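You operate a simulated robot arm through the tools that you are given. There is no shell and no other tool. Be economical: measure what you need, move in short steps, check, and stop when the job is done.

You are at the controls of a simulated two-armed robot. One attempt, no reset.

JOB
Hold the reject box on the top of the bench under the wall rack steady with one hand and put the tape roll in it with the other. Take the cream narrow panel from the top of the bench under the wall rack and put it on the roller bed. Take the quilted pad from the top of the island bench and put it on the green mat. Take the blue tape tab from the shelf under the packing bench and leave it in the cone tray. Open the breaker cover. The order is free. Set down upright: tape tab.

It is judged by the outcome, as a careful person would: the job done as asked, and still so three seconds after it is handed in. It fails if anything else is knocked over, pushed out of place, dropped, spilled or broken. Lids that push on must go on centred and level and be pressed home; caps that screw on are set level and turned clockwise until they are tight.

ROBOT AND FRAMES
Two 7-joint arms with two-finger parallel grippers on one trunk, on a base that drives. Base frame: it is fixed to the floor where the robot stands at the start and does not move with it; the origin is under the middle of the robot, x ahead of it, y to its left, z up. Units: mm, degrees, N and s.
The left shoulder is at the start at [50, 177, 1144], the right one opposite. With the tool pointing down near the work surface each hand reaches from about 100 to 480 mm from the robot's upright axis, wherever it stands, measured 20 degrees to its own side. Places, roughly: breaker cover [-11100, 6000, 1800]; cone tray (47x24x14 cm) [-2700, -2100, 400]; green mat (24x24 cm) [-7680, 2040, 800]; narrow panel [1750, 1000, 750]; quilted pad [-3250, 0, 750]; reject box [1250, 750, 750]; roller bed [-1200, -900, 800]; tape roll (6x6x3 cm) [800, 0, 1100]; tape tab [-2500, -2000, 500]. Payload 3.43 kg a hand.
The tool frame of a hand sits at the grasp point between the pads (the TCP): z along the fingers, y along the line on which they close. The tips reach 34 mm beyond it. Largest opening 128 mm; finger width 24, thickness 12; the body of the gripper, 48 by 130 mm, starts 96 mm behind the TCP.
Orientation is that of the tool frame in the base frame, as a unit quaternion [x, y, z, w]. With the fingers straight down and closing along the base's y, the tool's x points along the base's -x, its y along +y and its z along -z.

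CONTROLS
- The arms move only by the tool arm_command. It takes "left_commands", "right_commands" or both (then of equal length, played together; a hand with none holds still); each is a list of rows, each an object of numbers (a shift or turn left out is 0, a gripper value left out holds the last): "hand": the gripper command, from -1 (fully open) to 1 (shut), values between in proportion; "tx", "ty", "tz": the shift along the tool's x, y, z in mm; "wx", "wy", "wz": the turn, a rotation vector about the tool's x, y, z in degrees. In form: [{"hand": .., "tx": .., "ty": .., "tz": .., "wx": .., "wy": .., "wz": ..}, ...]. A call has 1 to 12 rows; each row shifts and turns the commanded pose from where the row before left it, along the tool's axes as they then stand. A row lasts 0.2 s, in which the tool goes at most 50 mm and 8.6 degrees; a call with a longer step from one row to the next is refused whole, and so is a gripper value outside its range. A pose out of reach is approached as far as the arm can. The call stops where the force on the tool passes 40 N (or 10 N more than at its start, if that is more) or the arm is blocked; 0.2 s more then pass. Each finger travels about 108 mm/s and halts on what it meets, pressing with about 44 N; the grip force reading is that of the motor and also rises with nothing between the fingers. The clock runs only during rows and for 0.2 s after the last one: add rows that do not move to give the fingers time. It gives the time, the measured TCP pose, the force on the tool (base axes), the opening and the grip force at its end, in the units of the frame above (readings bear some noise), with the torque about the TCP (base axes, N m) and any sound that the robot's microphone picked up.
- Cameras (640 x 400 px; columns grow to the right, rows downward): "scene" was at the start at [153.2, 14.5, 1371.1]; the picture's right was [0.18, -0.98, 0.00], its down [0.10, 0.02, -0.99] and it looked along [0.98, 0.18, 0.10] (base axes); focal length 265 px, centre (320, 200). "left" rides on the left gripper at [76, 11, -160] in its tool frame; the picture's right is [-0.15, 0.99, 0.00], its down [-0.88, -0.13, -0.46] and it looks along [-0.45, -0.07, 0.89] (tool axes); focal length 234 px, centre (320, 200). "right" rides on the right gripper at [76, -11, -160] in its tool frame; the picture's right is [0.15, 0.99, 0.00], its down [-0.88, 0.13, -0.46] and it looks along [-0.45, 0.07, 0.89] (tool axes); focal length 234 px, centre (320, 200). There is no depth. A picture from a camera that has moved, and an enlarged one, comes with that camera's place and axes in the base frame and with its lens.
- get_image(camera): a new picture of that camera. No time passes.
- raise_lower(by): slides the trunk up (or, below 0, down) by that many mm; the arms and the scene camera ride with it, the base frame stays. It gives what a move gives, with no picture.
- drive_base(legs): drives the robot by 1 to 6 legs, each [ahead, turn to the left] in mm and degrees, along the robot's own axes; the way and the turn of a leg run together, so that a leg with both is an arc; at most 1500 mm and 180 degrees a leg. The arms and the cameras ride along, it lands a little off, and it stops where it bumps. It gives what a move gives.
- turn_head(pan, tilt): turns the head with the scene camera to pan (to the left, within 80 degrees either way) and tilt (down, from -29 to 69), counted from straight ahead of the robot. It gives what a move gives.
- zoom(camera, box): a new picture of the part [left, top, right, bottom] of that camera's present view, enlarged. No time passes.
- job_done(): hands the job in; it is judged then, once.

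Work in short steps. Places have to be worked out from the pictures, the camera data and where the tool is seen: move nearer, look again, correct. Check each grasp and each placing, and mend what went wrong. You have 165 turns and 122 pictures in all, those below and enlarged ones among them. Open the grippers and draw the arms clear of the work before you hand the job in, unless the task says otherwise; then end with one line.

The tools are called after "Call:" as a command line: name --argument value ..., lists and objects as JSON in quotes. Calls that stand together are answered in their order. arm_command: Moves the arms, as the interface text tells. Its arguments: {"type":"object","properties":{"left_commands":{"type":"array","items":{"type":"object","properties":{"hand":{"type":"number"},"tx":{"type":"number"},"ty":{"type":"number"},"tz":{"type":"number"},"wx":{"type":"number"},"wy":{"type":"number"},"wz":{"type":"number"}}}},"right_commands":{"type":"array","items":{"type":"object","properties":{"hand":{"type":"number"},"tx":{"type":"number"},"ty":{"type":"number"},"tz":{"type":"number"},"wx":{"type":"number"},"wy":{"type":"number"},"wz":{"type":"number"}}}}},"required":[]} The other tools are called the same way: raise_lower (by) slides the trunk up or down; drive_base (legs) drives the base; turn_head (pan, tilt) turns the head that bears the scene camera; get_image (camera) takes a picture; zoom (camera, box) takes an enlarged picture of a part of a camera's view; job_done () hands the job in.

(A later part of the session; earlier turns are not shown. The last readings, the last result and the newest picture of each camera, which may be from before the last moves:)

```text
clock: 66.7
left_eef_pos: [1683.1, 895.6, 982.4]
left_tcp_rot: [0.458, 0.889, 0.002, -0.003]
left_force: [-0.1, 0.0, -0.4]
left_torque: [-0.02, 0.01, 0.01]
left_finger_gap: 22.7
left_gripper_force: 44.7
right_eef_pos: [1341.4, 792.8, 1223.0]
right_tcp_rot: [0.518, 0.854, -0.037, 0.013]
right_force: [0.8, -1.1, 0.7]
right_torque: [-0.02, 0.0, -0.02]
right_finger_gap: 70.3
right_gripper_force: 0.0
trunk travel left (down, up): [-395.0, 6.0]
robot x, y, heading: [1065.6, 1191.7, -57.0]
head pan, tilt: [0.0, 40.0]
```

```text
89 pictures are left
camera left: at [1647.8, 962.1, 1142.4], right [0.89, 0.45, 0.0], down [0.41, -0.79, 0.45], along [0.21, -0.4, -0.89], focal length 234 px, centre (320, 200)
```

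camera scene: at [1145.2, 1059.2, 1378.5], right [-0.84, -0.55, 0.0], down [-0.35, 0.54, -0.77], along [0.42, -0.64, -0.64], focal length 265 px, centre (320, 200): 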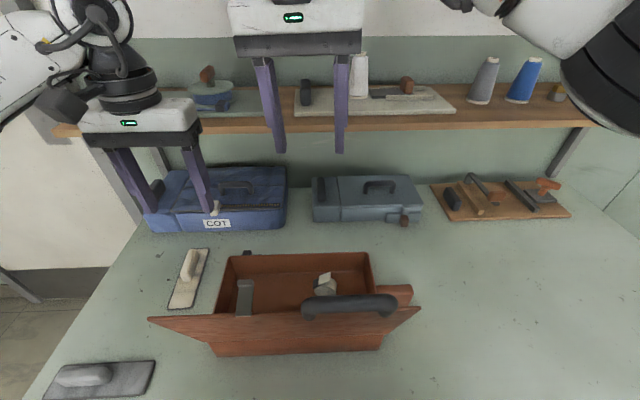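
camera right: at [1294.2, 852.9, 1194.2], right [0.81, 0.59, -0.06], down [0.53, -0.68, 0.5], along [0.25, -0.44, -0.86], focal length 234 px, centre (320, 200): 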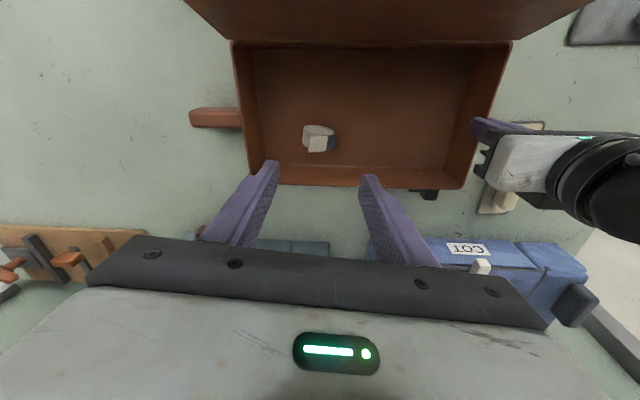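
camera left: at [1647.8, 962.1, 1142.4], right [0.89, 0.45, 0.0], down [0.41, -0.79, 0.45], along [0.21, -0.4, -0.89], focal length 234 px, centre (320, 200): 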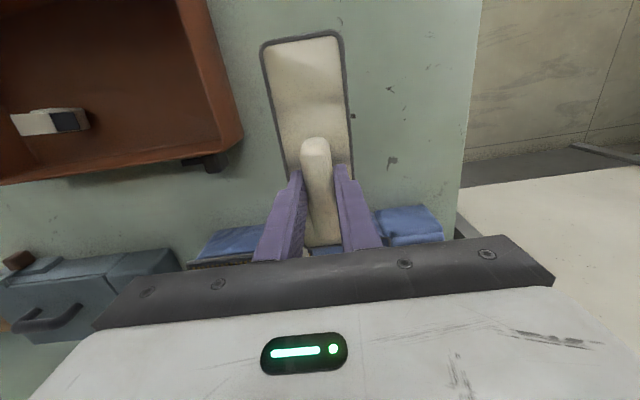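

Panel is held by its handle. I'll raise and draw the hands in, back away from the bench, and turn toward the roller bed to look.

Call:
arm_command --left_commands '[{"tz": -45}, {"tz": -45}, {"tz": -45}, {"tz": -45}, {"tz": -45}, {"tx": 35, "ty": -20}, {"tx": 35, "ty": -20}, {"tx": 35, "ty": -20}, {"tx": 35, "ty": -20}, {"tx": 35, "ty": -20}, {}]' --right_commands '[{"hand": -1}, {"ty": -30}, {"ty": -30}, {"ty": -30}, {"ty": -30}, {}, {}, {}, {}, {}, {}]'

Call:
drive_base --legs '[[-350, 0], [0, -75]]'

Call:
turn_head --pan 0 --tilt 20

Call:
get_image --camera "scene"

```text
clock: 69.1
left_eef_pos: [1497.3, 979.3, 1206.0]
left_tcp_rot: [0.457, 0.889, 0.0, -0.001]
left_force: [0.1, -1.0, -0.4]
left_torque: [-0.02, 0.02, 0.0]
left_finger_gap: 22.4
left_gripper_force: 44.1
right_eef_pos: [1235.0, 736.0, 1226.4]
right_tcp_rot: [0.519, 0.854, -0.037, 0.012]
right_force: [0.1, -0.1, 0.2]
right_torque: [0.02, 0.02, -0.03]
right_finger_gap: 128.2
right_gripper_force: 0.0
trunk travel left (down, up): [-395.0, 6.0]
robot x, y, heading: [1063.8, 1187.2, -56.5]
head pan, tilt: [0.0, 40.0]
```

```text
clock: 74.7
left_eef_pos: [772.9, 1009.2, 1207.6]
left_tcp_rot: [0.907, 0.422, 0.002, 0.0]
left_force: [-0.1, -0.3, 0.0]
left_torque: [0.0, -0.03, 0.01]
left_finger_gap: 22.6
left_gripper_force: 44.1
right_eef_pos: [472.2, 1204.3, 1227.3]
right_tcp_rot: [0.933, 0.358, -0.038, -0.012]
right_force: [0.2, -0.3, 0.3]
right_torque: [0.0, 0.01, 0.03]
right_finger_gap: 128.2
right_gripper_force: 0.0
trunk travel left (down, up): [-395.0, 6.0]
robot x, y, heading: [869.3, 1485.7, -132.2]
head pan, tilt: [0.0, 40.0]
```

```text
clock: 75.5
left_eef_pos: [773.5, 1009.6, 1207.0]
left_tcp_rot: [0.907, 0.421, 0.002, 0.0]
left_force: [0.0, -0.3, -0.7]
left_torque: [-0.02, 0.0, -0.01]
left_finger_gap: 22.9
left_gripper_force: 43.9
right_eef_pos: [473.5, 1204.8, 1227.5]
right_tcp_rot: [0.933, 0.358, -0.037, -0.013]
right_force: [0.0, -0.2, 0.0]
right_torque: [0.03, -0.02, -0.01]
right_finger_gap: 127.8
right_gripper_force: 0.1
trunk travel left (down, up): [-395.0, 6.0]
robot x, y, heading: [869.0, 1485.7, -132.2]
head pan, tilt: [0.0, 20.0]
```

```text
88 pictures are left
camera scene: at [756.8, 1363.0, 1409.9], right [-0.74, 0.67, 0.0], down [0.23, 0.25, -0.94], along [-0.63, -0.69, -0.34], focal length 265 px, centre (320, 200)
```

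scene: 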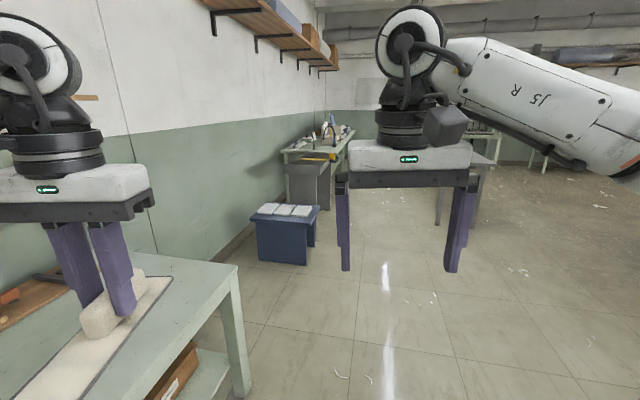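

A blue stand with white rollers is in view by the wall. Zooming in to identify it and the route.

Call:
zoom --camera "scene" --box '[220, 100, 540, 300]'

Call:
turn_head --pan -50 --tilt 15

Call:
get_image --camera "scene"

```text
2.00 times, centred on (380, 200) of scene
camera zoom: at [756.8, 1363.0, 1409.9], right [-0.74, 0.67, 0.0], down [0.23, 0.25, -0.94], along [-0.63, -0.69, -0.34], focal length 529 px, centre (200, 200)
```

zoom: 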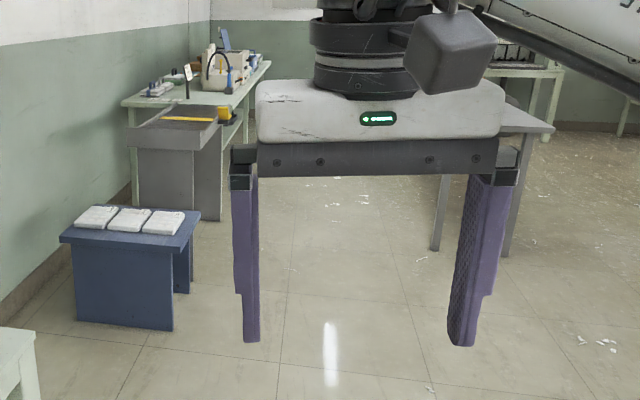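

```text
clock: 76.7
left_eef_pos: [772.0, 1009.5, 1206.6]
left_tcp_rot: [0.907, 0.422, 0.001, -0.001]
left_force: [0.0, 0.1, 0.3]
left_torque: [-0.01, 0.0, 0.01]
left_finger_gap: 22.7
left_gripper_force: 43.9
right_eef_pos: [471.9, 1205.5, 1227.2]
right_tcp_rot: [0.933, 0.358, -0.037, -0.013]
right_force: [-0.3, 0.0, 0.0]
right_torque: [0.0, -0.02, 0.01]
right_finger_gap: 128.0
right_gripper_force: 0.0
trunk travel left (down, up): [-395.0, 6.0]
robot x, y, heading: [871.5, 1487.3, -132.2]
head pan, tilt: [-50.0, 15.0]
```

```text
86 pictures are left
camera scene: at [726.2, 1435.6, 1418.1], right [0.04, 1.0, 0.0], down [0.26, -0.01, -0.97], along [-0.97, 0.04, -0.26], focal length 265 px, centre (320, 200)
```

scene: 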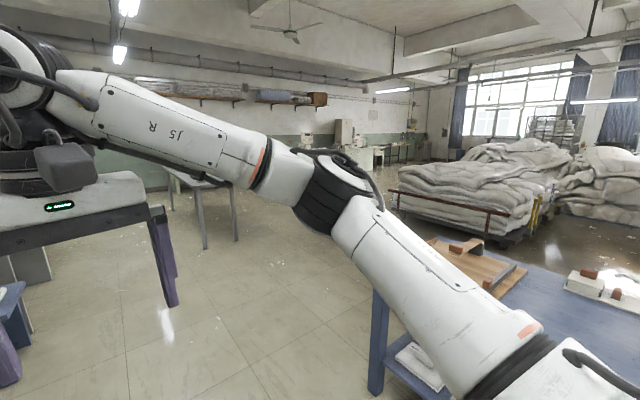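

The grey stand past the blue stool, near the next bench, is probably the roller bed. Driving closer along the clear floor.

Call:
drive_base --legs '[[0, -1.4], [1400, 0], [450, 0]]'

Call:
turn_head --pan 5 --tilt 25

Call:
get_image --camera "scene"

```text
clock: 86.2
left_eef_pos: [-511.1, -308.3, 1206.3]
left_tcp_rot: [0.913, 0.409, 0.002, 0.0]
left_force: [-0.4, 1.0, -0.6]
left_torque: [-0.01, 0.01, 0.01]
left_finger_gap: 22.6
left_gripper_force: 44.1
right_eef_pos: [-805.1, -104.9, 1226.4]
right_tcp_rot: [0.937, 0.346, -0.037, -0.014]
right_force: [0.2, 0.0, -0.5]
right_torque: [-0.02, 0.0, -0.02]
right_finger_gap: 127.9
right_gripper_force: 0.1
trunk travel left (down, up): [-395.0, 6.0]
robot x, y, heading: [-400.5, 164.1, -133.8]
head pan, tilt: [-50.0, 15.0]
```

```text
clock: 87.5
left_eef_pos: [-510.0, -306.6, 1205.7]
left_tcp_rot: [0.912, 0.41, 0.001, -0.001]
left_force: [1.0, -0.9, -0.1]
left_torque: [-0.01, 0.02, -0.03]
left_finger_gap: 22.7
left_gripper_force: 43.6
right_eef_pos: [-805.5, -105.8, 1226.8]
right_tcp_rot: [0.937, 0.346, -0.037, -0.013]
right_force: [-0.6, -0.8, -0.2]
right_torque: [-0.02, -0.03, 0.0]
right_finger_gap: 128.2
right_gripper_force: 0.0
trunk travel left (down, up): [-395.0, 6.0]
robot x, y, heading: [-401.1, 166.7, -133.8]
head pan, tilt: [5.0, 25.0]
```

```text
85 pictures are left
camera scene: at [-509.7, 40.9, 1401.9], right [-0.78, 0.63, 0.0], down [0.27, 0.33, -0.91], along [-0.57, -0.71, -0.42], focal length 265 px, centre (320, 200)
```

scene: 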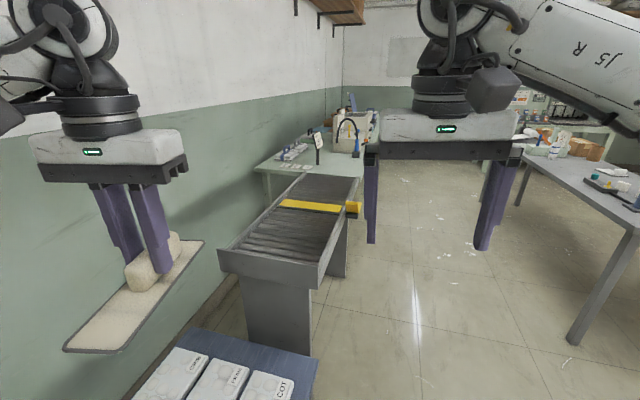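

That's the roller bed: its top is near z 800, spanning from the near end (-731,-850)/(-998,-556) away along bearing -144°, with a yellow stop bar further on. I'll drive alongside it and turn to face it.

Call:
drive_base --legs '[[0, -12.9], [1105, 0], [0, 92.2]]'

Call:
turn_head --pan 0 --tilt 40

Call:
get_image --camera "scene"

```text
clock: 97.9
left_eef_pos: [-867.3, -628.5, 1206.8]
left_tcp_rot: [0.428, 0.904, 0.001, -0.001]
left_force: [0.2, 0.6, -0.2]
left_torque: [0.02, -0.01, 0.0]
left_finger_gap: 22.8
left_gripper_force: 43.8
right_eef_pos: [-1115.6, -887.9, 1226.3]
right_tcp_rot: [0.488, 0.872, -0.037, 0.015]
right_force: [-0.1, -0.7, 0.4]
right_torque: [0.0, -0.01, -0.01]
right_finger_gap: 128.1
right_gripper_force: 0.0
trunk travel left (down, up): [-395.0, 6.0]
robot x, y, heading: [-1316.6, -448.8, -53.0]
head pan, tilt: [5.0, 25.0]
```

```text
clock: 98.7
left_eef_pos: [-868.8, -628.1, 1205.6]
left_tcp_rot: [0.427, 0.904, 0.0, -0.002]
left_force: [0.4, 0.0, -0.6]
left_torque: [-0.01, 0.01, 0.0]
left_finger_gap: 22.8
left_gripper_force: 43.9
right_eef_pos: [-1114.2, -888.9, 1226.1]
right_tcp_rot: [0.488, 0.872, -0.037, 0.014]
right_force: [-0.2, 0.4, -0.1]
right_torque: [0.01, -0.05, 0.0]
right_finger_gap: 128.0
right_gripper_force: 0.1
trunk travel left (down, up): [-395.0, 6.0]
robot x, y, heading: [-1323.4, -448.7, -52.9]
head pan, tilt: [0.0, 40.0]
```

```text
84 pictures are left
camera scene: at [-1226.7, -572.1, 1378.6], right [-0.8, -0.6, 0.0], down [-0.39, 0.51, -0.77], along [0.46, -0.61, -0.64], focal length 265 px, centre (320, 200)
```

scene: 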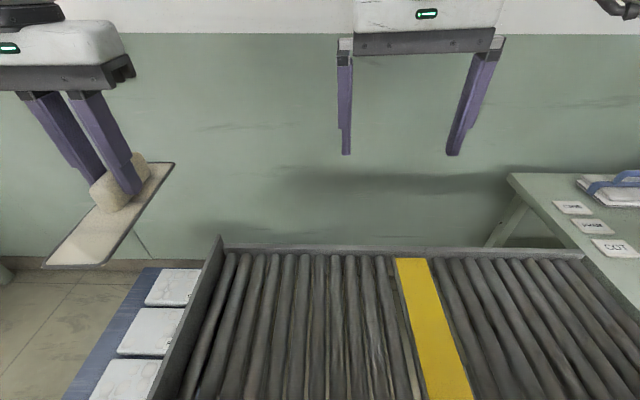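

The free roller area before the yellow bar is directly ahead. I'll move the right hand aside and turn the left hand 86° so the panel lies along the bed, spanning several rollers.

Call:
arm_command --left_commands '[{"wz": 8.6}, {"wz": 8.6}, {"wz": 8.6}, {"wz": 8.6}, {"wz": 8.6}, {"wz": 8.6}, {"wz": 8.6}, {"wz": 8.6}, {"wz": 8.6}, {"wz": 8.6}, {}]' --right_commands '[{"ty": -30}, {"ty": -30}, {"ty": -30}, {"ty": -30}, {"ty": -30}, {"ty": -30}, {}, {}, {}, {}, {}]'

```text
clock: 101.0
left_eef_pos: [-1009.2, -601.8, 1176.4]
left_tcp_rot: [0.929, 0.371, 0.0, -0.001]
left_force: [-0.8, 0.0, -0.9]
left_torque: [0.0, -0.01, 0.0]
left_finger_gap: 23.0
left_gripper_force: 44.3
left hand out of reach, approached as far as the arm can: row 7, 8, 9, 10
right_eef_pos: [-1267.8, -982.8, 1235.2]
right_tcp_rot: [0.487, 0.872, -0.036, 0.015]
right_force: [-0.1, 0.0, -0.1]
right_torque: [0.0, -0.03, 0.02]
right_finger_gap: 128.0
right_gripper_force: 0.0
trunk travel left (down, up): [-395.0, 6.0]
robot x, y, heading: [-1318.6, -448.4, -52.6]
head pan, tilt: [0.0, 40.0]
```

The arm bent toward its limit but took the orientation. Shifting the hand over the bed's free area now.

Call:
arm_command --left_commands '[{"tx": -30}, {"tx": -30}, {"tx": -30}, {"tx": -30}, {}]'

```text
clock: 102.2
left_eef_pos: [-1094.2, -685.5, 1175.8]
left_tcp_rot: [0.929, 0.37, -0.001, -0.002]
left_force: [0.0, -0.3, 0.2]
left_torque: [-0.04, -0.02, -0.02]
left_finger_gap: 22.6
left_gripper_force: 43.7
right_eef_pos: [-1266.7, -982.4, 1236.7]
right_tcp_rot: [0.488, 0.872, -0.036, 0.013]
right_force: [-0.3, -0.1, -0.9]
right_torque: [-0.02, 0.03, 0.01]
right_finger_gap: 128.1
right_gripper_force: 0.1
trunk travel left (down, up): [-395.0, 6.0]
robot x, y, heading: [-1318.8, -447.9, -52.6]
head pan, tilt: [0.0, 40.0]
```

Call:
arm_command --left_commands '[{"tx": 4.5, "ty": 39}, {"tx": 4.5, "ty": 39}, {"tx": 4.5, "ty": 39}, {"tz": 45}, {"tz": 45}, {"tz": 45}, {"tz": 45}, {}]'

Call:
get_image --camera "scene"

Call:
get_image --camera "left"

```text
clock: 104.0
left_eef_pos: [-1066.1, -709.8, 1053.0]
left_tcp_rot: [0.929, 0.371, 0.0, -0.002]
left_force: [-0.9, -0.5, -0.7]
left_torque: [0.0, 0.0, -0.03]
left_finger_gap: 22.8
left_gripper_force: 44.1
left hand out of reach, approached as far as the arm can: row 2, 3, 6, 7
right_eef_pos: [-1268.0, -982.1, 1236.3]
right_tcp_rot: [0.489, 0.872, -0.037, 0.015]
right_force: [0.1, 0.4, 0.4]
right_torque: [0.01, 0.02, -0.01]
right_finger_gap: 128.1
right_gripper_force: 0.0
trunk travel left (down, up): [-395.0, 6.0]
robot x, y, heading: [-1316.6, -448.0, -52.8]
head pan, tilt: [0.0, 40.0]
```

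```text
83 pictures are left
camera scene: at [-1226.7, -572.1, 1378.5], right [-0.8, -0.6, 0.0], down [-0.39, 0.51, -0.77], along [0.46, -0.61, -0.64], focal length 265 px, centre (320, 200)
```

scene: 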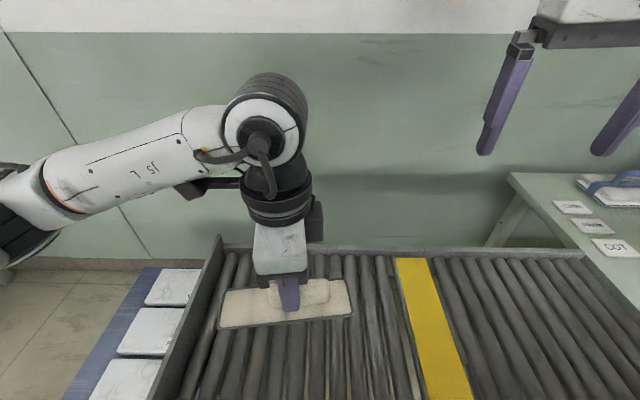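

```text
82 pictures are left
camera left: at [-1003.8, -665.7, 1212.9], right [0.57, -0.82, 0.0], down [-0.73, -0.51, 0.46], along [-0.37, -0.26, -0.89], focal length 234 px, centre (320, 200)
```

left: 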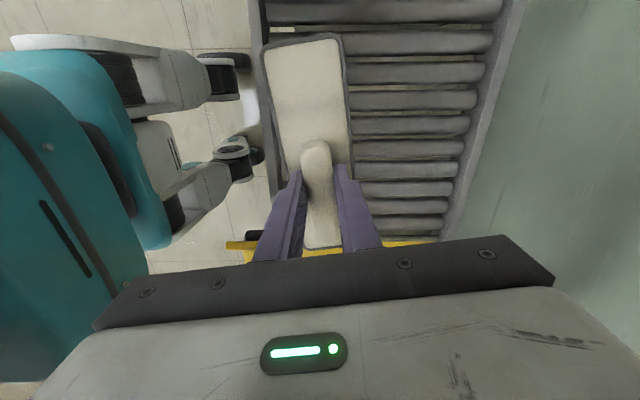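

Placement over the rollers looks good, but the wrist limits further arm descent, so I'll nudge the base 30 mm ahead and lower with the trunk.

Call:
drive_base --legs '[[30, 0]]'

Call:
raise_lower --by -170

Call:
get_image --camera "left"

Call:
get_image --camera "scene"

```text
clock: 104.9
left_eef_pos: [-1047.9, -734.7, 1052.2]
left_tcp_rot: [0.929, 0.37, 0.0, -0.002]
left_force: [0.3, -0.1, 0.2]
left_torque: [0.04, 0.05, -0.01]
left_finger_gap: 22.6
left_gripper_force: 43.8
right_eef_pos: [-1249.5, -1007.9, 1235.9]
right_tcp_rot: [0.489, 0.872, -0.037, 0.013]
right_force: [0.3, -0.9, -0.8]
right_torque: [0.06, 0.08, 0.0]
right_finger_gap: 128.1
right_gripper_force: 0.1
trunk travel left (down, up): [-395.0, 6.0]
robot x, y, heading: [-1297.4, -471.3, -53.1]
head pan, tilt: [0.0, 40.0]
```

```text
clock: 106.8
left_eef_pos: [-1049.1, -733.0, 884.9]
left_tcp_rot: [0.929, 0.371, 0.0, -0.001]
left_force: [-0.4, 0.6, 0.6]
left_torque: [0.03, 0.02, -0.01]
left_finger_gap: 22.5
left_gripper_force: 44.4
right_eef_pos: [-1249.3, -1006.8, 1065.8]
right_tcp_rot: [0.488, 0.872, -0.037, 0.014]
right_force: [0.7, -0.3, -0.9]
right_torque: [0.03, -0.01, 0.03]
right_finger_gap: 128.3
right_gripper_force: 0.0
trunk travel left (down, up): [-225.0, 176.0]
robot x, y, heading: [-1302.9, -474.0, -53.1]
head pan, tilt: [0.0, 40.0]
```

```text
81 pictures are left
camera left: at [-985.6, -690.0, 1043.2], right [0.57, -0.82, 0.0], down [-0.73, -0.51, 0.46], along [-0.37, -0.26, -0.89], focal length 234 px, centre (320, 200)
```

left: 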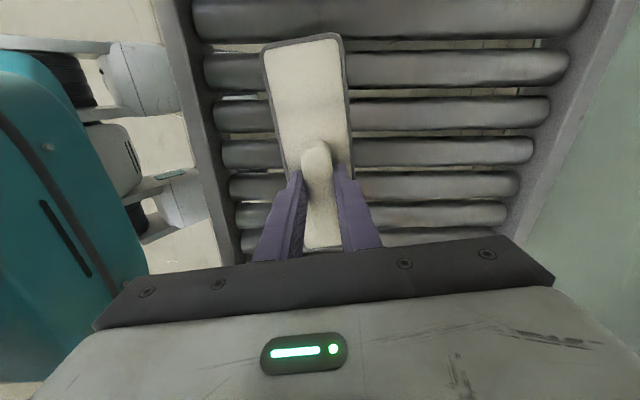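

```text
80 pictures are left
camera scene: at [-1208.5, -596.3, 1208.6], right [-0.8, -0.6, 0.0], down [-0.39, 0.51, -0.77], along [0.46, -0.61, -0.64], focal length 265 px, centre (320, 200)
```

scene: 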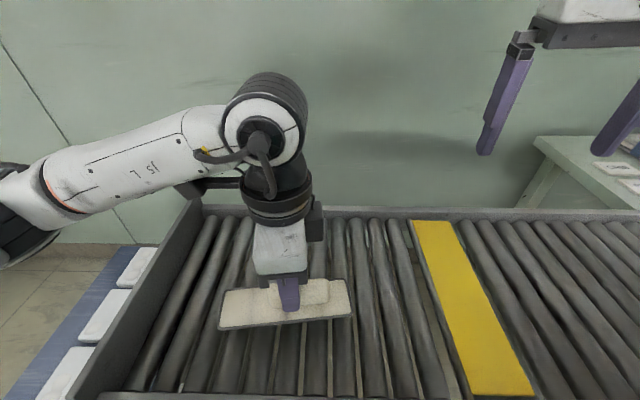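

Panel well within the rails. Lowering the last bit carefully.

Call:
raise_lower --by -28

Call:
arm_command --left_commands '[{"tz": 4}, {"tz": 4}, {"tz": 4}, {"tz": 4}, {}]'

```text
clock: 107.5
left_eef_pos: [-1049.3, -733.3, 855.4]
left_tcp_rot: [0.929, 0.37, 0.001, -0.001]
left_force: [0.5, 0.3, -0.1]
left_torque: [0.02, -0.01, -0.01]
left_finger_gap: 22.5
left_gripper_force: 43.8
right_eef_pos: [-1249.3, -1006.6, 1038.2]
right_tcp_rot: [0.488, 0.872, -0.036, 0.014]
right_force: [-0.4, -0.3, -0.1]
right_torque: [0.0, -0.01, 0.0]
right_finger_gap: 127.9
right_gripper_force: 0.1
trunk travel left (down, up): [-197.0, 204.0]
robot x, y, heading: [-1296.8, -474.2, -53.0]
head pan, tilt: [0.0, 40.0]
```

```text
clock: 108.4
left_eef_pos: [-1049.0, -733.5, 848.6]
left_tcp_rot: [0.928, 0.371, -0.002, 0.004]
left_force: [-2.4, 5.7, 18.3]
left_torque: [0.7, -0.1, 0.06]
left_finger_gap: 22.6
left_gripper_force: 43.9
right_eef_pos: [-1249.4, -1005.2, 1037.8]
right_tcp_rot: [0.488, 0.872, -0.037, 0.015]
right_force: [0.7, -1.4, 0.7]
right_torque: [-0.03, -0.01, -0.01]
right_finger_gap: 128.0
right_gripper_force: 0.1
trunk travel left (down, up): [-197.0, 204.0]
robot x, y, heading: [-1299.8, -470.6, -52.8]
head pan, tilt: [0.0, 40.0]
stopped in row 4 (left hand): the force on the tool passed its limit (the readings are from after the stop); the commanded pose is now the measured one
```

Contact at about 849. Releasing gently and rising with the trunk.

Call:
arm_command --left_commands '[{"tz": -1.5}, {"hand": 0.5}, {"hand": 0.4}, {"hand": 0.2}, {"hand": 0.2}, {}]'

Call:
raise_lower --by 190

Call:
get_image --camera "scene"

```text
clock: 109.8
left_eef_pos: [-1048.5, -735.1, 848.9]
left_tcp_rot: [0.928, 0.372, -0.001, 0.002]
left_force: [-0.8, 0.2, 0.2]
left_torque: [-0.02, -0.03, 0.02]
left_finger_gap: 51.3
left_gripper_force: 0.0
right_eef_pos: [-1249.1, -1007.2, 1038.8]
right_tcp_rot: [0.488, 0.872, -0.037, 0.015]
right_force: [0.3, -0.7, -0.3]
right_torque: [0.03, 0.01, 0.02]
right_finger_gap: 127.9
right_gripper_force: 0.0
trunk travel left (down, up): [-197.0, 204.0]
robot x, y, heading: [-1301.7, -469.5, -52.8]
head pan, tilt: [0.0, 40.0]
```

```text
clock: 111.9
left_eef_pos: [-1049.6, -735.1, 1039.2]
left_tcp_rot: [0.929, 0.371, -0.001, 0.002]
left_force: [0.5, 0.0, -0.1]
left_torque: [0.01, -0.03, 0.0]
left_finger_gap: 51.1
left_gripper_force: 0.1
right_eef_pos: [-1249.2, -1008.3, 1227.5]
right_tcp_rot: [0.489, 0.871, -0.037, 0.015]
right_force: [-0.3, -0.1, -0.8]
right_torque: [-0.01, 0.0, -0.01]
right_finger_gap: 128.1
right_gripper_force: 0.0
trunk travel left (down, up): [-387.0, 14.0]
robot x, y, heading: [-1296.5, -472.5, -52.9]
head pan, tilt: [0.0, 40.0]
```

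```text
79 pictures are left
camera scene: at [-1208.3, -596.4, 1370.5], right [-0.8, -0.6, 0.0], down [-0.39, 0.51, -0.77], along [0.46, -0.61, -0.64], focal length 265 px, centre (320, 200)
```

scene: 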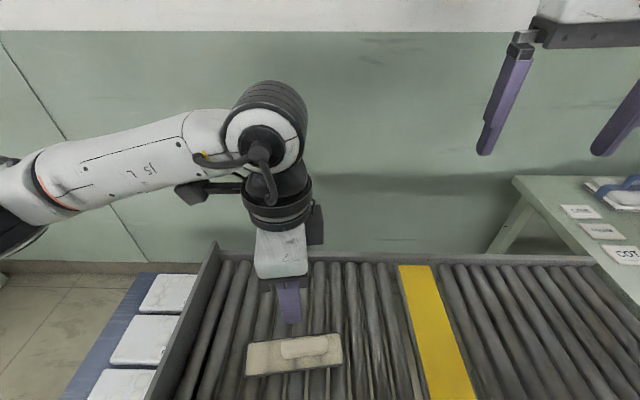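

Panel is on the rollers. Unwinding the left wrist and lifting it away.

Call:
arm_command --left_commands '[{"hand": -1, "tz": -45, "wz": -8.6}, {"tz": -45, "wz": -8.6}, {"tz": -45, "wz": -8.6}, {"tz": -45, "wz": -8.6}, {"wz": -8.6}, {"wz": -8.6}, {"wz": -8.6}, {"wz": -8.6}, {"wz": -8.6}, {"wz": -8.6}, {"ty": 40}, {"ty": 40}]'

Call:
turn_head --pan -70 --tilt 25

Call:
get_image --camera "scene"

```text
clock: 114.5
left_eef_pos: [-985.7, -679.6, 1218.5]
left_tcp_rot: [0.425, 0.905, -0.003, 0.001]
left_force: [-1.1, 0.2, 0.3]
left_torque: [-0.01, 0.03, 0.03]
left_finger_gap: 127.9
left_gripper_force: 0.2
right_eef_pos: [-1249.3, -1006.5, 1228.1]
right_tcp_rot: [0.488, 0.872, -0.038, 0.014]
right_force: [0.6, 0.0, -0.1]
right_torque: [-0.03, -0.01, -0.02]
right_finger_gap: 127.8
right_gripper_force: 0.0
trunk travel left (down, up): [-387.0, 14.0]
robot x, y, heading: [-1300.9, -470.6, -52.7]
head pan, tilt: [0.0, 40.0]
```

```text
clock: 115.9
left_eef_pos: [-988.4, -681.6, 1217.0]
left_tcp_rot: [0.426, 0.905, -0.003, 0.001]
left_force: [-0.3, 0.9, -0.4]
left_torque: [-0.01, -0.01, 0.03]
left_finger_gap: 127.7
left_gripper_force: 0.0
right_eef_pos: [-1248.8, -1006.6, 1227.9]
right_tcp_rot: [0.488, 0.872, -0.036, 0.015]
right_force: [-0.6, -0.7, 0.5]
right_torque: [-0.02, -0.01, 0.04]
right_finger_gap: 127.9
right_gripper_force: 0.1
trunk travel left (down, up): [-387.0, 14.0]
robot x, y, heading: [-1299.3, -472.4, -52.9]
head pan, tilt: [-70.0, 25.0]
```

```text
78 pictures are left
camera scene: at [-1309.6, -605.9, 1393.8], right [-0.84, 0.54, 0.0], down [0.23, 0.36, -0.91], along [-0.49, -0.76, -0.42], focal length 265 px, centre (320, 200)
```

scene: 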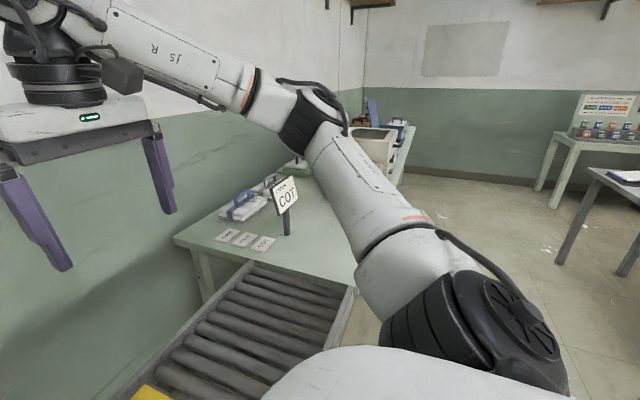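

Next the packing bench just past the bed. I'll back off, drive along the aisle to about opposite the tape tab, and look underneath.

Call:
drive_base --legs '[[-110, 0], [0, -91.6], [1000, 0], [800, 0], [0, 55]]'

Call:
turn_head --pan 25 --tilt 40

Call:
get_image --camera "scene"

```text
clock: 132.0
left_eef_pos: [-2651.4, -1803.8, 1218.8]
left_tcp_rot: [0.677, 0.736, -0.003, 0.0]
left_force: [-0.9, 0.2, -0.9]
left_torque: [-0.01, 0.02, 0.0]
left_finger_gap: 127.8
left_gripper_force: 0.0
right_eef_pos: [-3053.5, -1921.4, 1227.4]
right_tcp_rot: [0.727, 0.686, -0.04, 0.002]
right_force: [-0.1, -0.1, -1.2]
right_torque: [0.0, 0.01, -0.04]
right_finger_gap: 128.1
right_gripper_force: 0.1
trunk travel left (down, up): [-387.0, 14.0]
robot x, y, heading: [-2787.9, -1455.3, -88.0]
head pan, tilt: [-70.0, 25.0]
```

```text
clock: 133.7
left_eef_pos: [-2652.8, -1803.9, 1218.0]
left_tcp_rot: [0.677, 0.736, -0.003, 0.0]
left_force: [-0.1, 0.2, -0.3]
left_torque: [-0.04, 0.01, -0.03]
left_finger_gap: 128.1
left_gripper_force: 0.0
right_eef_pos: [-3054.1, -1922.4, 1227.4]
right_tcp_rot: [0.727, 0.685, -0.039, 0.003]
right_force: [0.0, -0.6, 0.0]
right_torque: [0.0, 0.0, 0.01]
right_finger_gap: 128.3
right_gripper_force: 0.1
trunk travel left (down, up): [-387.0, 14.0]
robot x, y, heading: [-2787.4, -1455.7, -87.8]
head pan, tilt: [25.0, 40.0]
```

```text
77 pictures are left
camera scene: at [-2749.6, -1600.2, 1370.5], right [-0.89, -0.46, 0.0], down [-0.29, 0.57, -0.77], along [0.35, -0.68, -0.64], focal length 265 px, centre (320, 200)
```

scene: 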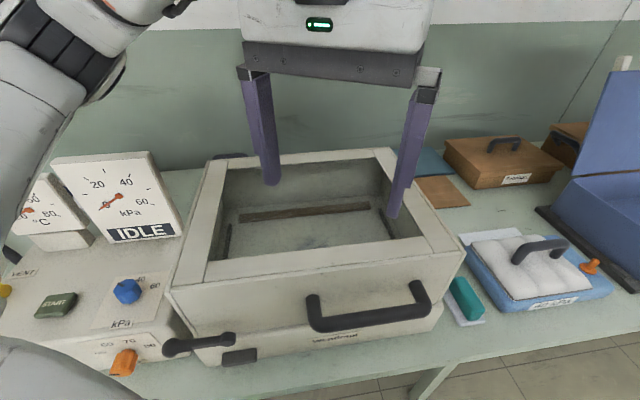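

I'm too close to see beneath the bench. I'll back off, face it squarely, and lower the trunk to look under.

Call:
drive_base --legs '[[0, 33.3], [-420, 0]]'

Call:
raise_lower --by -380

Call:
turn_head --pan 0 --tilt 28

Call:
get_image --camera "scene"

```text
clock: 137.8
left_eef_pos: [-2721.1, -1335.8, 1217.9]
left_tcp_rot: [0.44, 0.898, -0.002, 0.001]
left_force: [0.0, -0.7, -0.4]
left_torque: [0.01, -0.03, -0.02]
left_finger_gap: 128.0
left_gripper_force: 0.1
right_eef_pos: [-2993.8, -1654.0, 1228.4]
right_tcp_rot: [0.501, 0.864, -0.037, 0.015]
right_force: [0.5, -0.1, 0.2]
right_torque: [0.0, -0.04, 0.02]
right_finger_gap: 127.6
right_gripper_force: 0.0
trunk travel left (down, up): [-387.0, 14.0]
robot x, y, heading: [-3025.8, -1119.2, -54.5]
head pan, tilt: [25.0, 40.0]
```

```text
clock: 141.5
left_eef_pos: [-2720.4, -1336.5, 838.3]
left_tcp_rot: [0.439, 0.899, -0.003, 0.001]
left_force: [-0.6, -0.1, 0.1]
left_torque: [0.01, 0.01, 0.01]
left_finger_gap: 128.0
left_gripper_force: 0.0
right_eef_pos: [-2992.6, -1655.1, 847.1]
right_tcp_rot: [0.502, 0.864, -0.038, 0.013]
right_force: [0.1, 0.0, -0.4]
right_torque: [-0.01, -0.01, 0.01]
right_finger_gap: 128.0
right_gripper_force: 0.0
trunk travel left (down, up): [-7.0, 394.0]
robot x, y, heading: [-3027.7, -1118.5, -54.6]
head pan, tilt: [25.0, 40.0]
```

```text
clock: 142.4
left_eef_pos: [-2720.0, -1337.6, 837.2]
left_tcp_rot: [0.439, 0.899, -0.003, 0.001]
left_force: [-0.8, -0.5, -0.3]
left_torque: [-0.01, -0.01, 0.0]
left_finger_gap: 128.0
left_gripper_force: 0.1
right_eef_pos: [-2991.9, -1654.7, 848.2]
right_tcp_rot: [0.502, 0.864, -0.037, 0.015]
right_force: [-0.3, -0.1, 0.1]
right_torque: [0.0, 0.01, -0.02]
right_finger_gap: 127.8
right_gripper_force: 0.1
trunk travel left (down, up): [-7.0, 394.0]
robot x, y, heading: [-3025.5, -1118.6, -54.8]
head pan, tilt: [0.0, 28.0]
```

```text
76 pictures are left
camera scene: at [-2935.4, -1250.8, 1009.0], right [-0.81, -0.58, 0.0], down [-0.27, 0.38, -0.88], along [0.51, -0.72, -0.47], focal length 265 px, centre (320, 200)
```

scene: 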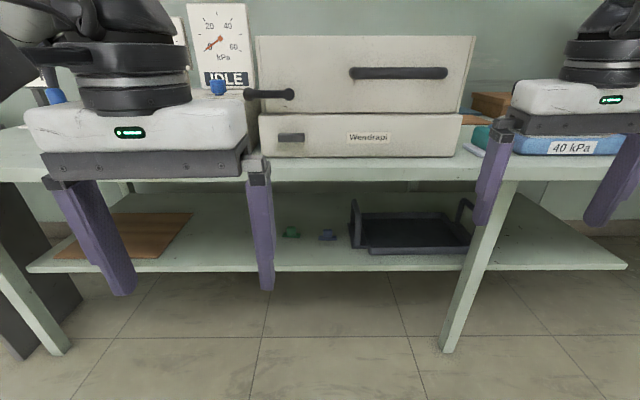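

The lower shelf shows a green and a blue piece and a dark tray with handles. Zooming in.

Call:
zoom --camera "scene" --box '[255, 170, 515, 290]'

```text
2.46 times, centred on (385, 230) of scene
camera zoom: at [-2935.4, -1250.8, 1009.0], right [-0.81, -0.58, 0.0], down [-0.27, 0.38, -0.88], along [0.51, -0.72, -0.47], focal length 652 px, centre (160, 126)
```

zoom: 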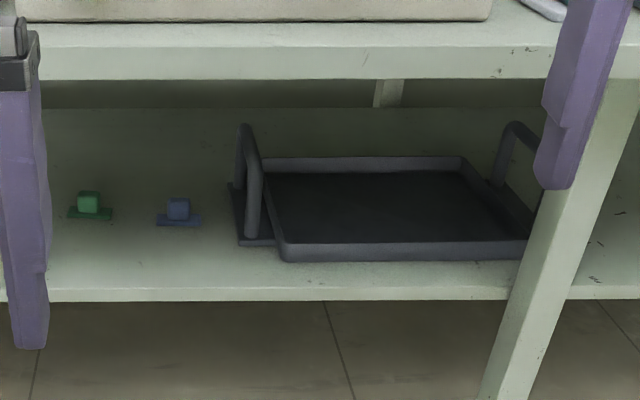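

The blue tab is a small block on a base plate, sitting about 150–185 mm inside the shelf edge. The tray with end handles is to its right, and the opening is roughly z 430–735. I'll draw the left hand back and prepare the right hand low and pitched forward before closing in.

Call:
arm_command --left_commands '[{"tx": 37, "tz": -25}, {"tx": 37, "tz": -25}, {"tx": 37, "tz": -25}, {"tx": 37, "tz": -25}, {}, {}, {}, {}, {}, {}, {}, {}]' --right_commands '[{"wx": -2.8, "tx": 15, "ty": 43}, {"tx": 15, "ty": 43}, {"tx": 15, "ty": 43}, {"tx": 15, "ty": 43}, {"tx": 15, "ty": 43}, {"tx": 15, "ty": 41}, {"wy": -8.5}, {"wy": -8.5}, {"wy": -8.5}, {"wy": -8.5}, {"wy": -8.5}, {"wy": -8.5}]'

```text
clock: 145.0
left_eef_pos: [-2811.5, -1221.4, 937.2]
left_tcp_rot: [0.439, 0.898, -0.002, 0.001]
left_force: [0.2, -0.4, 0.2]
left_torque: [0.01, -0.03, -0.01]
left_finger_gap: 128.0
left_gripper_force: 0.3
right_eef_pos: [-2814.4, -1449.9, 839.0]
right_tcp_rot: [0.445, 0.769, -0.23, 0.397]
right_force: [-0.1, -0.1, -0.7]
right_torque: [0.02, 0.01, -0.02]
right_finger_gap: 128.0
right_gripper_force: 0.1
trunk travel left (down, up): [-7.0, 394.0]
robot x, y, heading: [-3026.8, -1119.8, -54.8]
head pan, tilt: [0.0, 28.0]
```

Leveling the yaw and pitch, then lowering the right hand in front of the shelf height.

Call:
arm_command --right_commands '[{"wx": -4.1, "wz": -2.9, "wy": -5}, {"tx": 40, "tz": 17.5}, {"tx": 40, "tz": 17.5}, {"tx": 40, "tz": 17.5}, {"tx": 40, "tz": 17.5}, {"tx": 40, "tz": 17.5}, {"tx": 40, "tz": 17.5}, {"tx": 40, "tz": 17.5}, {"tx": 30, "tz": 15}, {}]'

Call:
get_image --camera "right"

Call:
get_image --camera "scene"

```text
clock: 147.0
left_eef_pos: [-2811.5, -1221.5, 938.6]
left_tcp_rot: [0.439, 0.898, -0.003, 0.002]
left_force: [1.0, -0.6, 0.1]
left_torque: [0.01, 0.03, -0.03]
left_finger_gap: 127.9
left_gripper_force: 0.0
right_eef_pos: [-2830.9, -1439.4, 526.8]
right_tcp_rot: [0.418, 0.749, -0.243, 0.452]
right_force: [-5.2, 5.9, 34.0]
right_torque: [5.58, 3.66, 0.22]
right_finger_gap: 127.8
right_gripper_force: 0.1
trunk travel left (down, up): [-7.0, 394.0]
robot x, y, heading: [-3024.7, -1121.2, -54.5]
head pan, tilt: [0.0, 28.0]
stopped in row 10 (right hand): the force on the tool passed its limit (the readings are from after the stop); the commanded pose is now the measured one
```

```text
74 pictures are left
camera right: at [-2934.4, -1296.1, 534.8], right [0.8, 0.59, -0.12], down [0.11, 0.05, 0.99], along [0.59, -0.81, -0.02], focal length 234 px, centre (320, 200)
```

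right: 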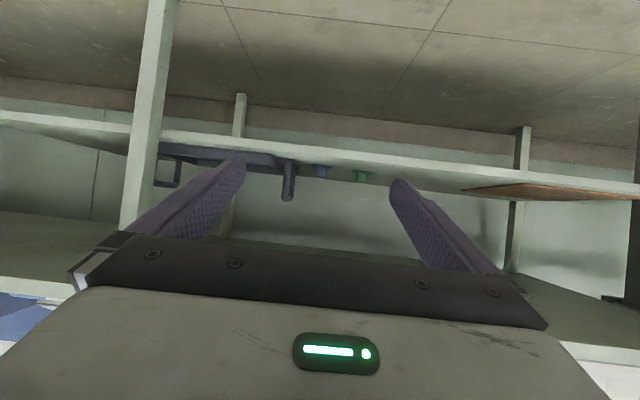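

```text
73 pictures are left
camera scene: at [-2935.8, -1250.2, 1010.0], right [-0.81, -0.58, 0.0], down [-0.27, 0.38, -0.88], along [0.51, -0.72, -0.47], focal length 265 px, centre (320, 200)
```

scene: 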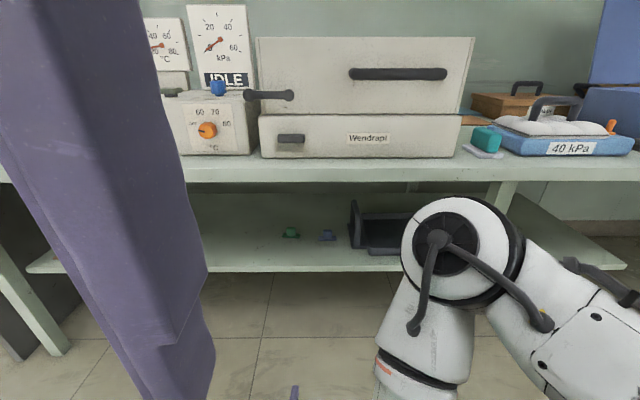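

The hand's rear touched my own base. Moving it forward and up off the contact, flattening the pitch to about 20°, then driving in 350 mm.

Call:
arm_command --right_commands '[{"tx": -27, "tz": 30}, {"tx": -27, "tz": 30}, {"wy": -8}, {}]'

Call:
drive_base --legs '[[340, 0]]'

Call:
get_image --camera "right"

```text
clock: 148.0
left_eef_pos: [-2810.4, -1222.2, 935.4]
left_tcp_rot: [0.439, 0.898, -0.002, 0.002]
left_force: [-0.2, -0.3, 0.0]
left_torque: [0.04, -0.03, 0.03]
left_finger_gap: 127.7
left_gripper_force: 0.1
right_eef_pos: [-2789.4, -1505.8, 543.3]
right_tcp_rot: [0.4, 0.716, -0.273, 0.503]
right_force: [0.3, -0.4, -0.1]
right_torque: [0.02, -0.01, 0.0]
right_finger_gap: 128.2
right_gripper_force: 0.0
trunk travel left (down, up): [-7.0, 394.0]
robot x, y, heading: [-3023.4, -1116.0, -54.5]
head pan, tilt: [0.0, 28.0]
```

```text
clock: 150.2
left_eef_pos: [-2613.2, -1499.3, 938.5]
left_tcp_rot: [0.438, 0.899, -0.002, 0.001]
left_force: [1.3, -0.5, -0.7]
left_torque: [0.02, -0.03, 0.01]
left_finger_gap: 128.1
left_gripper_force: 0.1
right_eef_pos: [-2591.2, -1783.4, 546.0]
right_tcp_rot: [0.399, 0.717, -0.271, 0.503]
right_force: [-0.3, -0.6, -0.3]
right_torque: [0.01, -0.03, 0.02]
right_finger_gap: 127.7
right_gripper_force: 0.1
trunk travel left (down, up): [-7.0, 394.0]
robot x, y, heading: [-2832.9, -1395.4, -54.8]
head pan, tilt: [0.0, 28.0]
```

```text
72 pictures are left
camera right: at [-2693.9, -1641.1, 528.9], right [0.81, 0.57, -0.12], down [0.03, 0.17, 0.99], along [0.58, -0.8, 0.12], focal length 234 px, centre (320, 200)
```

right: 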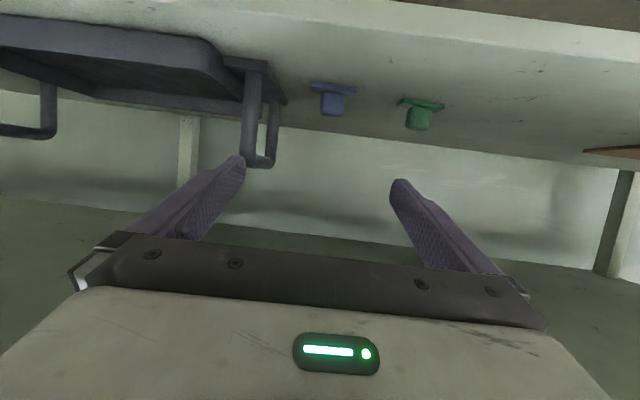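

The tab block is at about (-2472,-1944,423). Moving the open hand to 130 mm short of it, low over the shelf.

Call:
arm_command --right_commands '[{"tx": 23.5, "ty": 4, "tz": 33.6}, {"tx": 23.5, "ty": 4, "tz": 33.6}, {"tx": 23.5, "ty": 4, "tz": 33.6}, {}]'

Call:
get_image --camera "right"

Call:
get_image --camera "scene"

```text
clock: 151.2
left_eef_pos: [-2626.4, -1472.8, 943.1]
left_tcp_rot: [0.439, 0.898, -0.014, 0.012]
left_force: [1.2, 0.0, 0.0]
left_torque: [-0.07, 0.13, -0.02]
left_finger_gap: 127.9
left_gripper_force: 0.1
right_eef_pos: [-2498.5, -1830.1, 545.8]
right_tcp_rot: [0.348, 0.677, -0.286, 0.583]
right_force: [0.0, 0.0, -0.2]
right_torque: [0.0, -0.02, 0.02]
right_finger_gap: 128.0
right_gripper_force: 0.2
trunk travel left (down, up): [-7.0, 394.0]
robot x, y, heading: [-2834.3, -1386.3, -54.6]
head pan, tilt: [0.0, 28.0]
stopped in row 4 (right hand): the arm was blocked; the commanded pose is now the measured one
```

```text
71 pictures are left
camera right: at [-2606.9, -1700.8, 496.4], right [0.78, 0.61, -0.13], down [-0.09, 0.32, 0.94], along [0.61, -0.73, 0.31], focal length 234 px, centre (320, 200)
```

right: 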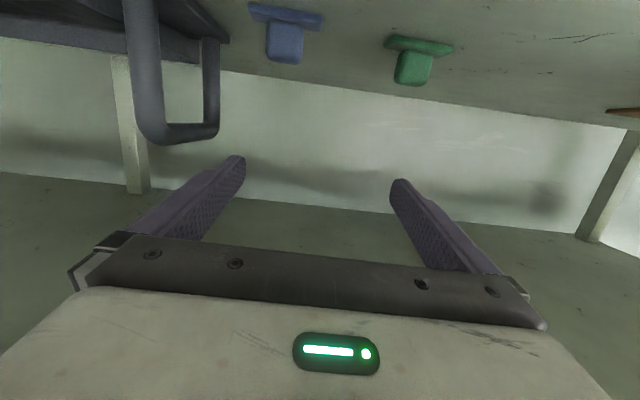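

```text
70 pictures are left
camera scene: at [-2750.8, -1497.5, 1013.7], right [-0.82, -0.58, 0.01], down [-0.26, 0.36, -0.9], along [0.51, -0.73, -0.44], focal length 265 px, centre (320, 200)
```

scene: 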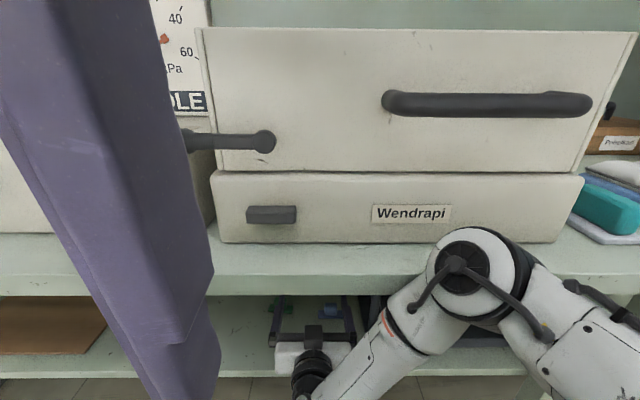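

The arm was blocked and the robot leaned slightly – the elbow probably met the bench edge. Backing the base off to relieve it.

Call:
drive_base --legs '[[-150, 0]]'

Call:
get_image --camera "scene"

```text
clock: 152.6
left_eef_pos: [-2701.9, -1376.2, 938.1]
left_tcp_rot: [0.439, 0.899, -0.002, 0.001]
left_force: [-0.8, -0.5, -0.1]
left_torque: [-0.02, 0.03, 0.0]
left_finger_gap: 128.0
left_gripper_force: 0.0
right_eef_pos: [-2586.2, -1723.8, 514.8]
right_tcp_rot: [0.362, 0.69, -0.277, 0.563]
right_force: [-0.3, 0.2, 0.5]
right_torque: [0.0, 0.0, -0.03]
right_finger_gap: 128.0
right_gripper_force: 0.1
trunk travel left (down, up): [-7.0, 394.0]
robot x, y, heading: [-2913.7, -1271.3, -54.7]
head pan, tilt: [0.0, 28.0]
```

```text
69 pictures are left
camera scene: at [-2825.0, -1403.7, 1009.0], right [-0.81, -0.58, 0.0], down [-0.27, 0.38, -0.88], along [0.51, -0.72, -0.47], focal length 265 px, centre (320, 200)
```

scene: 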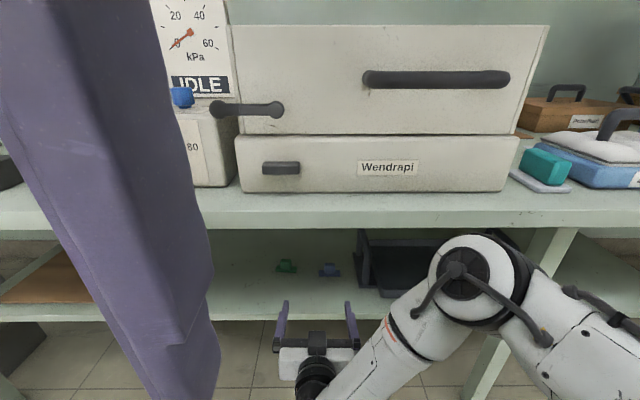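

All intact. The folded elbow leads too far forward. I'll back off, raise the trunk, and bring the hand back down so the arm hangs straighter with the elbow behind the bench edge.

Call:
drive_base --legs '[[-130, 0]]'

Call:
raise_lower --by 190

```text
clock: 153.8
left_eef_pos: [-2776.2, -1270.3, 937.3]
left_tcp_rot: [0.44, 0.898, -0.002, 0.0]
left_force: [-0.7, 0.1, 0.0]
left_torque: [-0.01, 0.0, -0.02]
left_finger_gap: 128.2
left_gripper_force: 0.1
right_eef_pos: [-2661.6, -1618.7, 514.4]
right_tcp_rot: [0.364, 0.689, -0.278, 0.562]
right_force: [0.7, 0.6, -0.9]
right_torque: [-0.01, -0.02, 0.02]
right_finger_gap: 128.1
right_gripper_force: 0.1
trunk travel left (down, up): [-7.0, 394.0]
robot x, y, heading: [-2989.2, -1169.4, -54.7]
head pan, tilt: [0.0, 28.0]
```

```text
clock: 155.9
left_eef_pos: [-2776.0, -1272.8, 1127.3]
left_tcp_rot: [0.44, 0.898, -0.002, 0.001]
left_force: [0.7, -0.7, 0.2]
left_torque: [0.0, 0.02, 0.04]
left_finger_gap: 128.1
left_gripper_force: 0.2
right_eef_pos: [-2660.9, -1617.5, 705.6]
right_tcp_rot: [0.364, 0.69, -0.277, 0.561]
right_force: [-0.5, -0.8, 0.5]
right_torque: [0.01, 0.02, 0.0]
right_finger_gap: 128.1
right_gripper_force: 0.0
trunk travel left (down, up): [-197.0, 204.0]
robot x, y, heading: [-2996.3, -1166.0, -54.8]
head pan, tilt: [0.0, 28.0]
```

Call:
arm_command --right_commands '[{"wy": 4.5}, {"wy": 4.5}, {"tx": 37, "tz": 14.6}, {"tx": 37, "tz": 14.6}, {"tx": 37, "tz": 14.6}, {"tx": 37, "tz": 14.6}, {"tx": 37, "tz": 14.6}, {"tx": 37, "tz": 14.6}, {}]'

Call:
get_image --camera "scene"

```text
clock: 158.1
left_eef_pos: [-2776.9, -1272.2, 1126.9]
left_tcp_rot: [0.44, 0.898, -0.002, 0.0]
left_force: [0.3, -0.1, 0.4]
left_torque: [0.04, -0.02, 0.02]
left_finger_gap: 128.0
left_gripper_force: 0.2
right_eef_pos: [-2628.6, -1644.1, 556.1]
right_tcp_rot: [0.405, 0.719, -0.283, 0.488]
right_force: [-0.4, 0.1, 0.2]
right_torque: [-0.02, -0.01, -0.02]
right_finger_gap: 127.8
right_gripper_force: 0.0
right hand out of reach, approached as far as the arm can: row 5, 6, 7, 8
trunk travel left (down, up): [-197.0, 204.0]
robot x, y, heading: [-2989.6, -1166.3, -54.6]
head pan, tilt: [0.0, 28.0]
stopped in row 9 (right hand): the arm was blocked; the commanded pose is now the measured one
```

```text
68 pictures are left
camera scene: at [-2899.9, -1299.1, 1199.0], right [-0.82, -0.58, 0.0], down [-0.27, 0.38, -0.88], along [0.51, -0.72, -0.47], focal length 265 px, centre (320, 200)
```

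scene: 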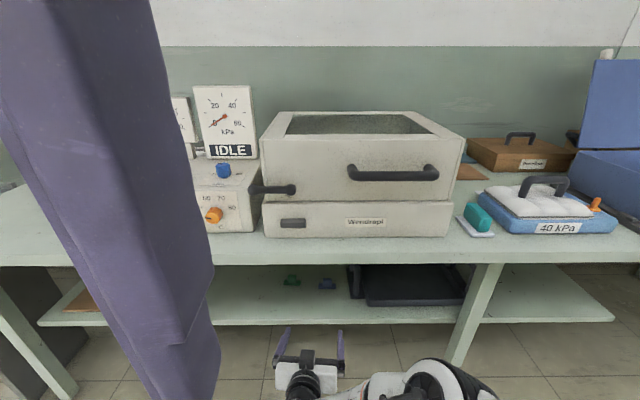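

Reach ran out there. An extended, low arm should keep the elbow back, so I'll lower the trunk again and test how far forward the hand can stretch at shelf height.

Call:
raise_lower --by -95

Call:
arm_command --right_commands '[{"tx": -13.6, "tz": 35}, {"tx": -13.6, "tz": 35}, {"tx": -13.6, "tz": 35}, {"tx": -13.6, "tz": 35}, {}]'

Call:
get_image --camera "scene"

```text
clock: 159.4
left_eef_pos: [-2776.8, -1271.1, 1032.8]
left_tcp_rot: [0.44, 0.898, -0.003, 0.001]
left_force: [-0.2, 0.5, 0.2]
left_torque: [0.02, 0.0, 0.01]
left_finger_gap: 128.0
left_gripper_force: 0.1
right_eef_pos: [-2628.5, -1642.4, 461.5]
right_tcp_rot: [0.405, 0.72, -0.284, 0.487]
right_force: [0.5, 0.5, 0.1]
right_torque: [0.01, -0.03, -0.01]
right_finger_gap: 128.2
right_gripper_force: 0.1
trunk travel left (down, up): [-102.0, 299.0]
robot x, y, heading: [-2993.7, -1164.6, -55.0]
head pan, tilt: [0.0, 28.0]
```

```text
clock: 160.8
left_eef_pos: [-2776.9, -1272.1, 1032.7]
left_tcp_rot: [0.44, 0.898, -0.002, 0.001]
left_force: [0.5, -0.2, -0.1]
left_torque: [-0.01, 0.02, -0.05]
left_finger_gap: 127.9
left_gripper_force: 0.0
right_eef_pos: [-2634.8, -1749.7, 462.8]
right_tcp_rot: [0.413, 0.714, -0.311, 0.472]
right_force: [0.4, 0.4, 0.0]
right_torque: [0.0, 0.0, 0.01]
right_finger_gap: 128.0
right_gripper_force: 0.1
right hand out of reach, approached as far as the arm can: row 2, 3, 4
trunk travel left (down, up): [-102.0, 299.0]
robot x, y, heading: [-2993.4, -1162.4, -55.1]
head pan, tilt: [0.0, 28.0]
stopped in row 5 (right hand): the arm was blocked; the commanded pose is now the measured one
```

```text
67 pictures are left
camera scene: at [-2899.9, -1299.1, 1104.1], right [-0.82, -0.58, 0.0], down [-0.27, 0.38, -0.88], along [0.51, -0.72, -0.47], focal length 265 px, centre (320, 200)
```

scene: 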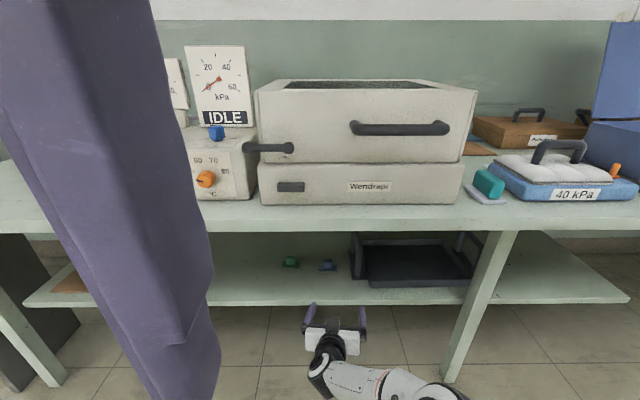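

Now the elbow trails well behind the hand, so I can hold this posture and drive in. First a look from the right hand camera to fix heights.

Call:
get_image --camera "right"

```text
66 pictures are left
camera right: at [-2727.8, -1598.9, 450.3], right [0.84, 0.5, -0.19], down [0.11, 0.18, 0.98], along [0.53, -0.85, 0.1], focal length 234 px, centre (320, 200)
```

right: 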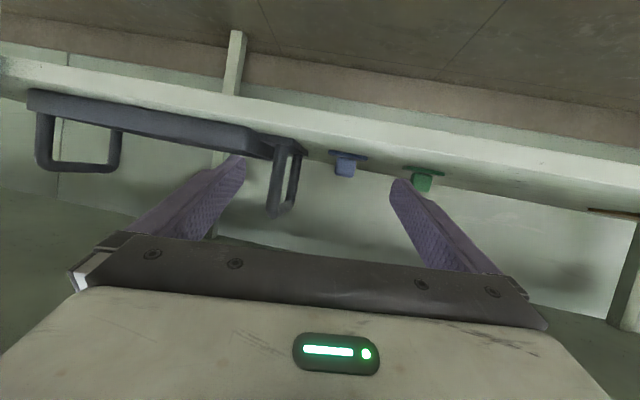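

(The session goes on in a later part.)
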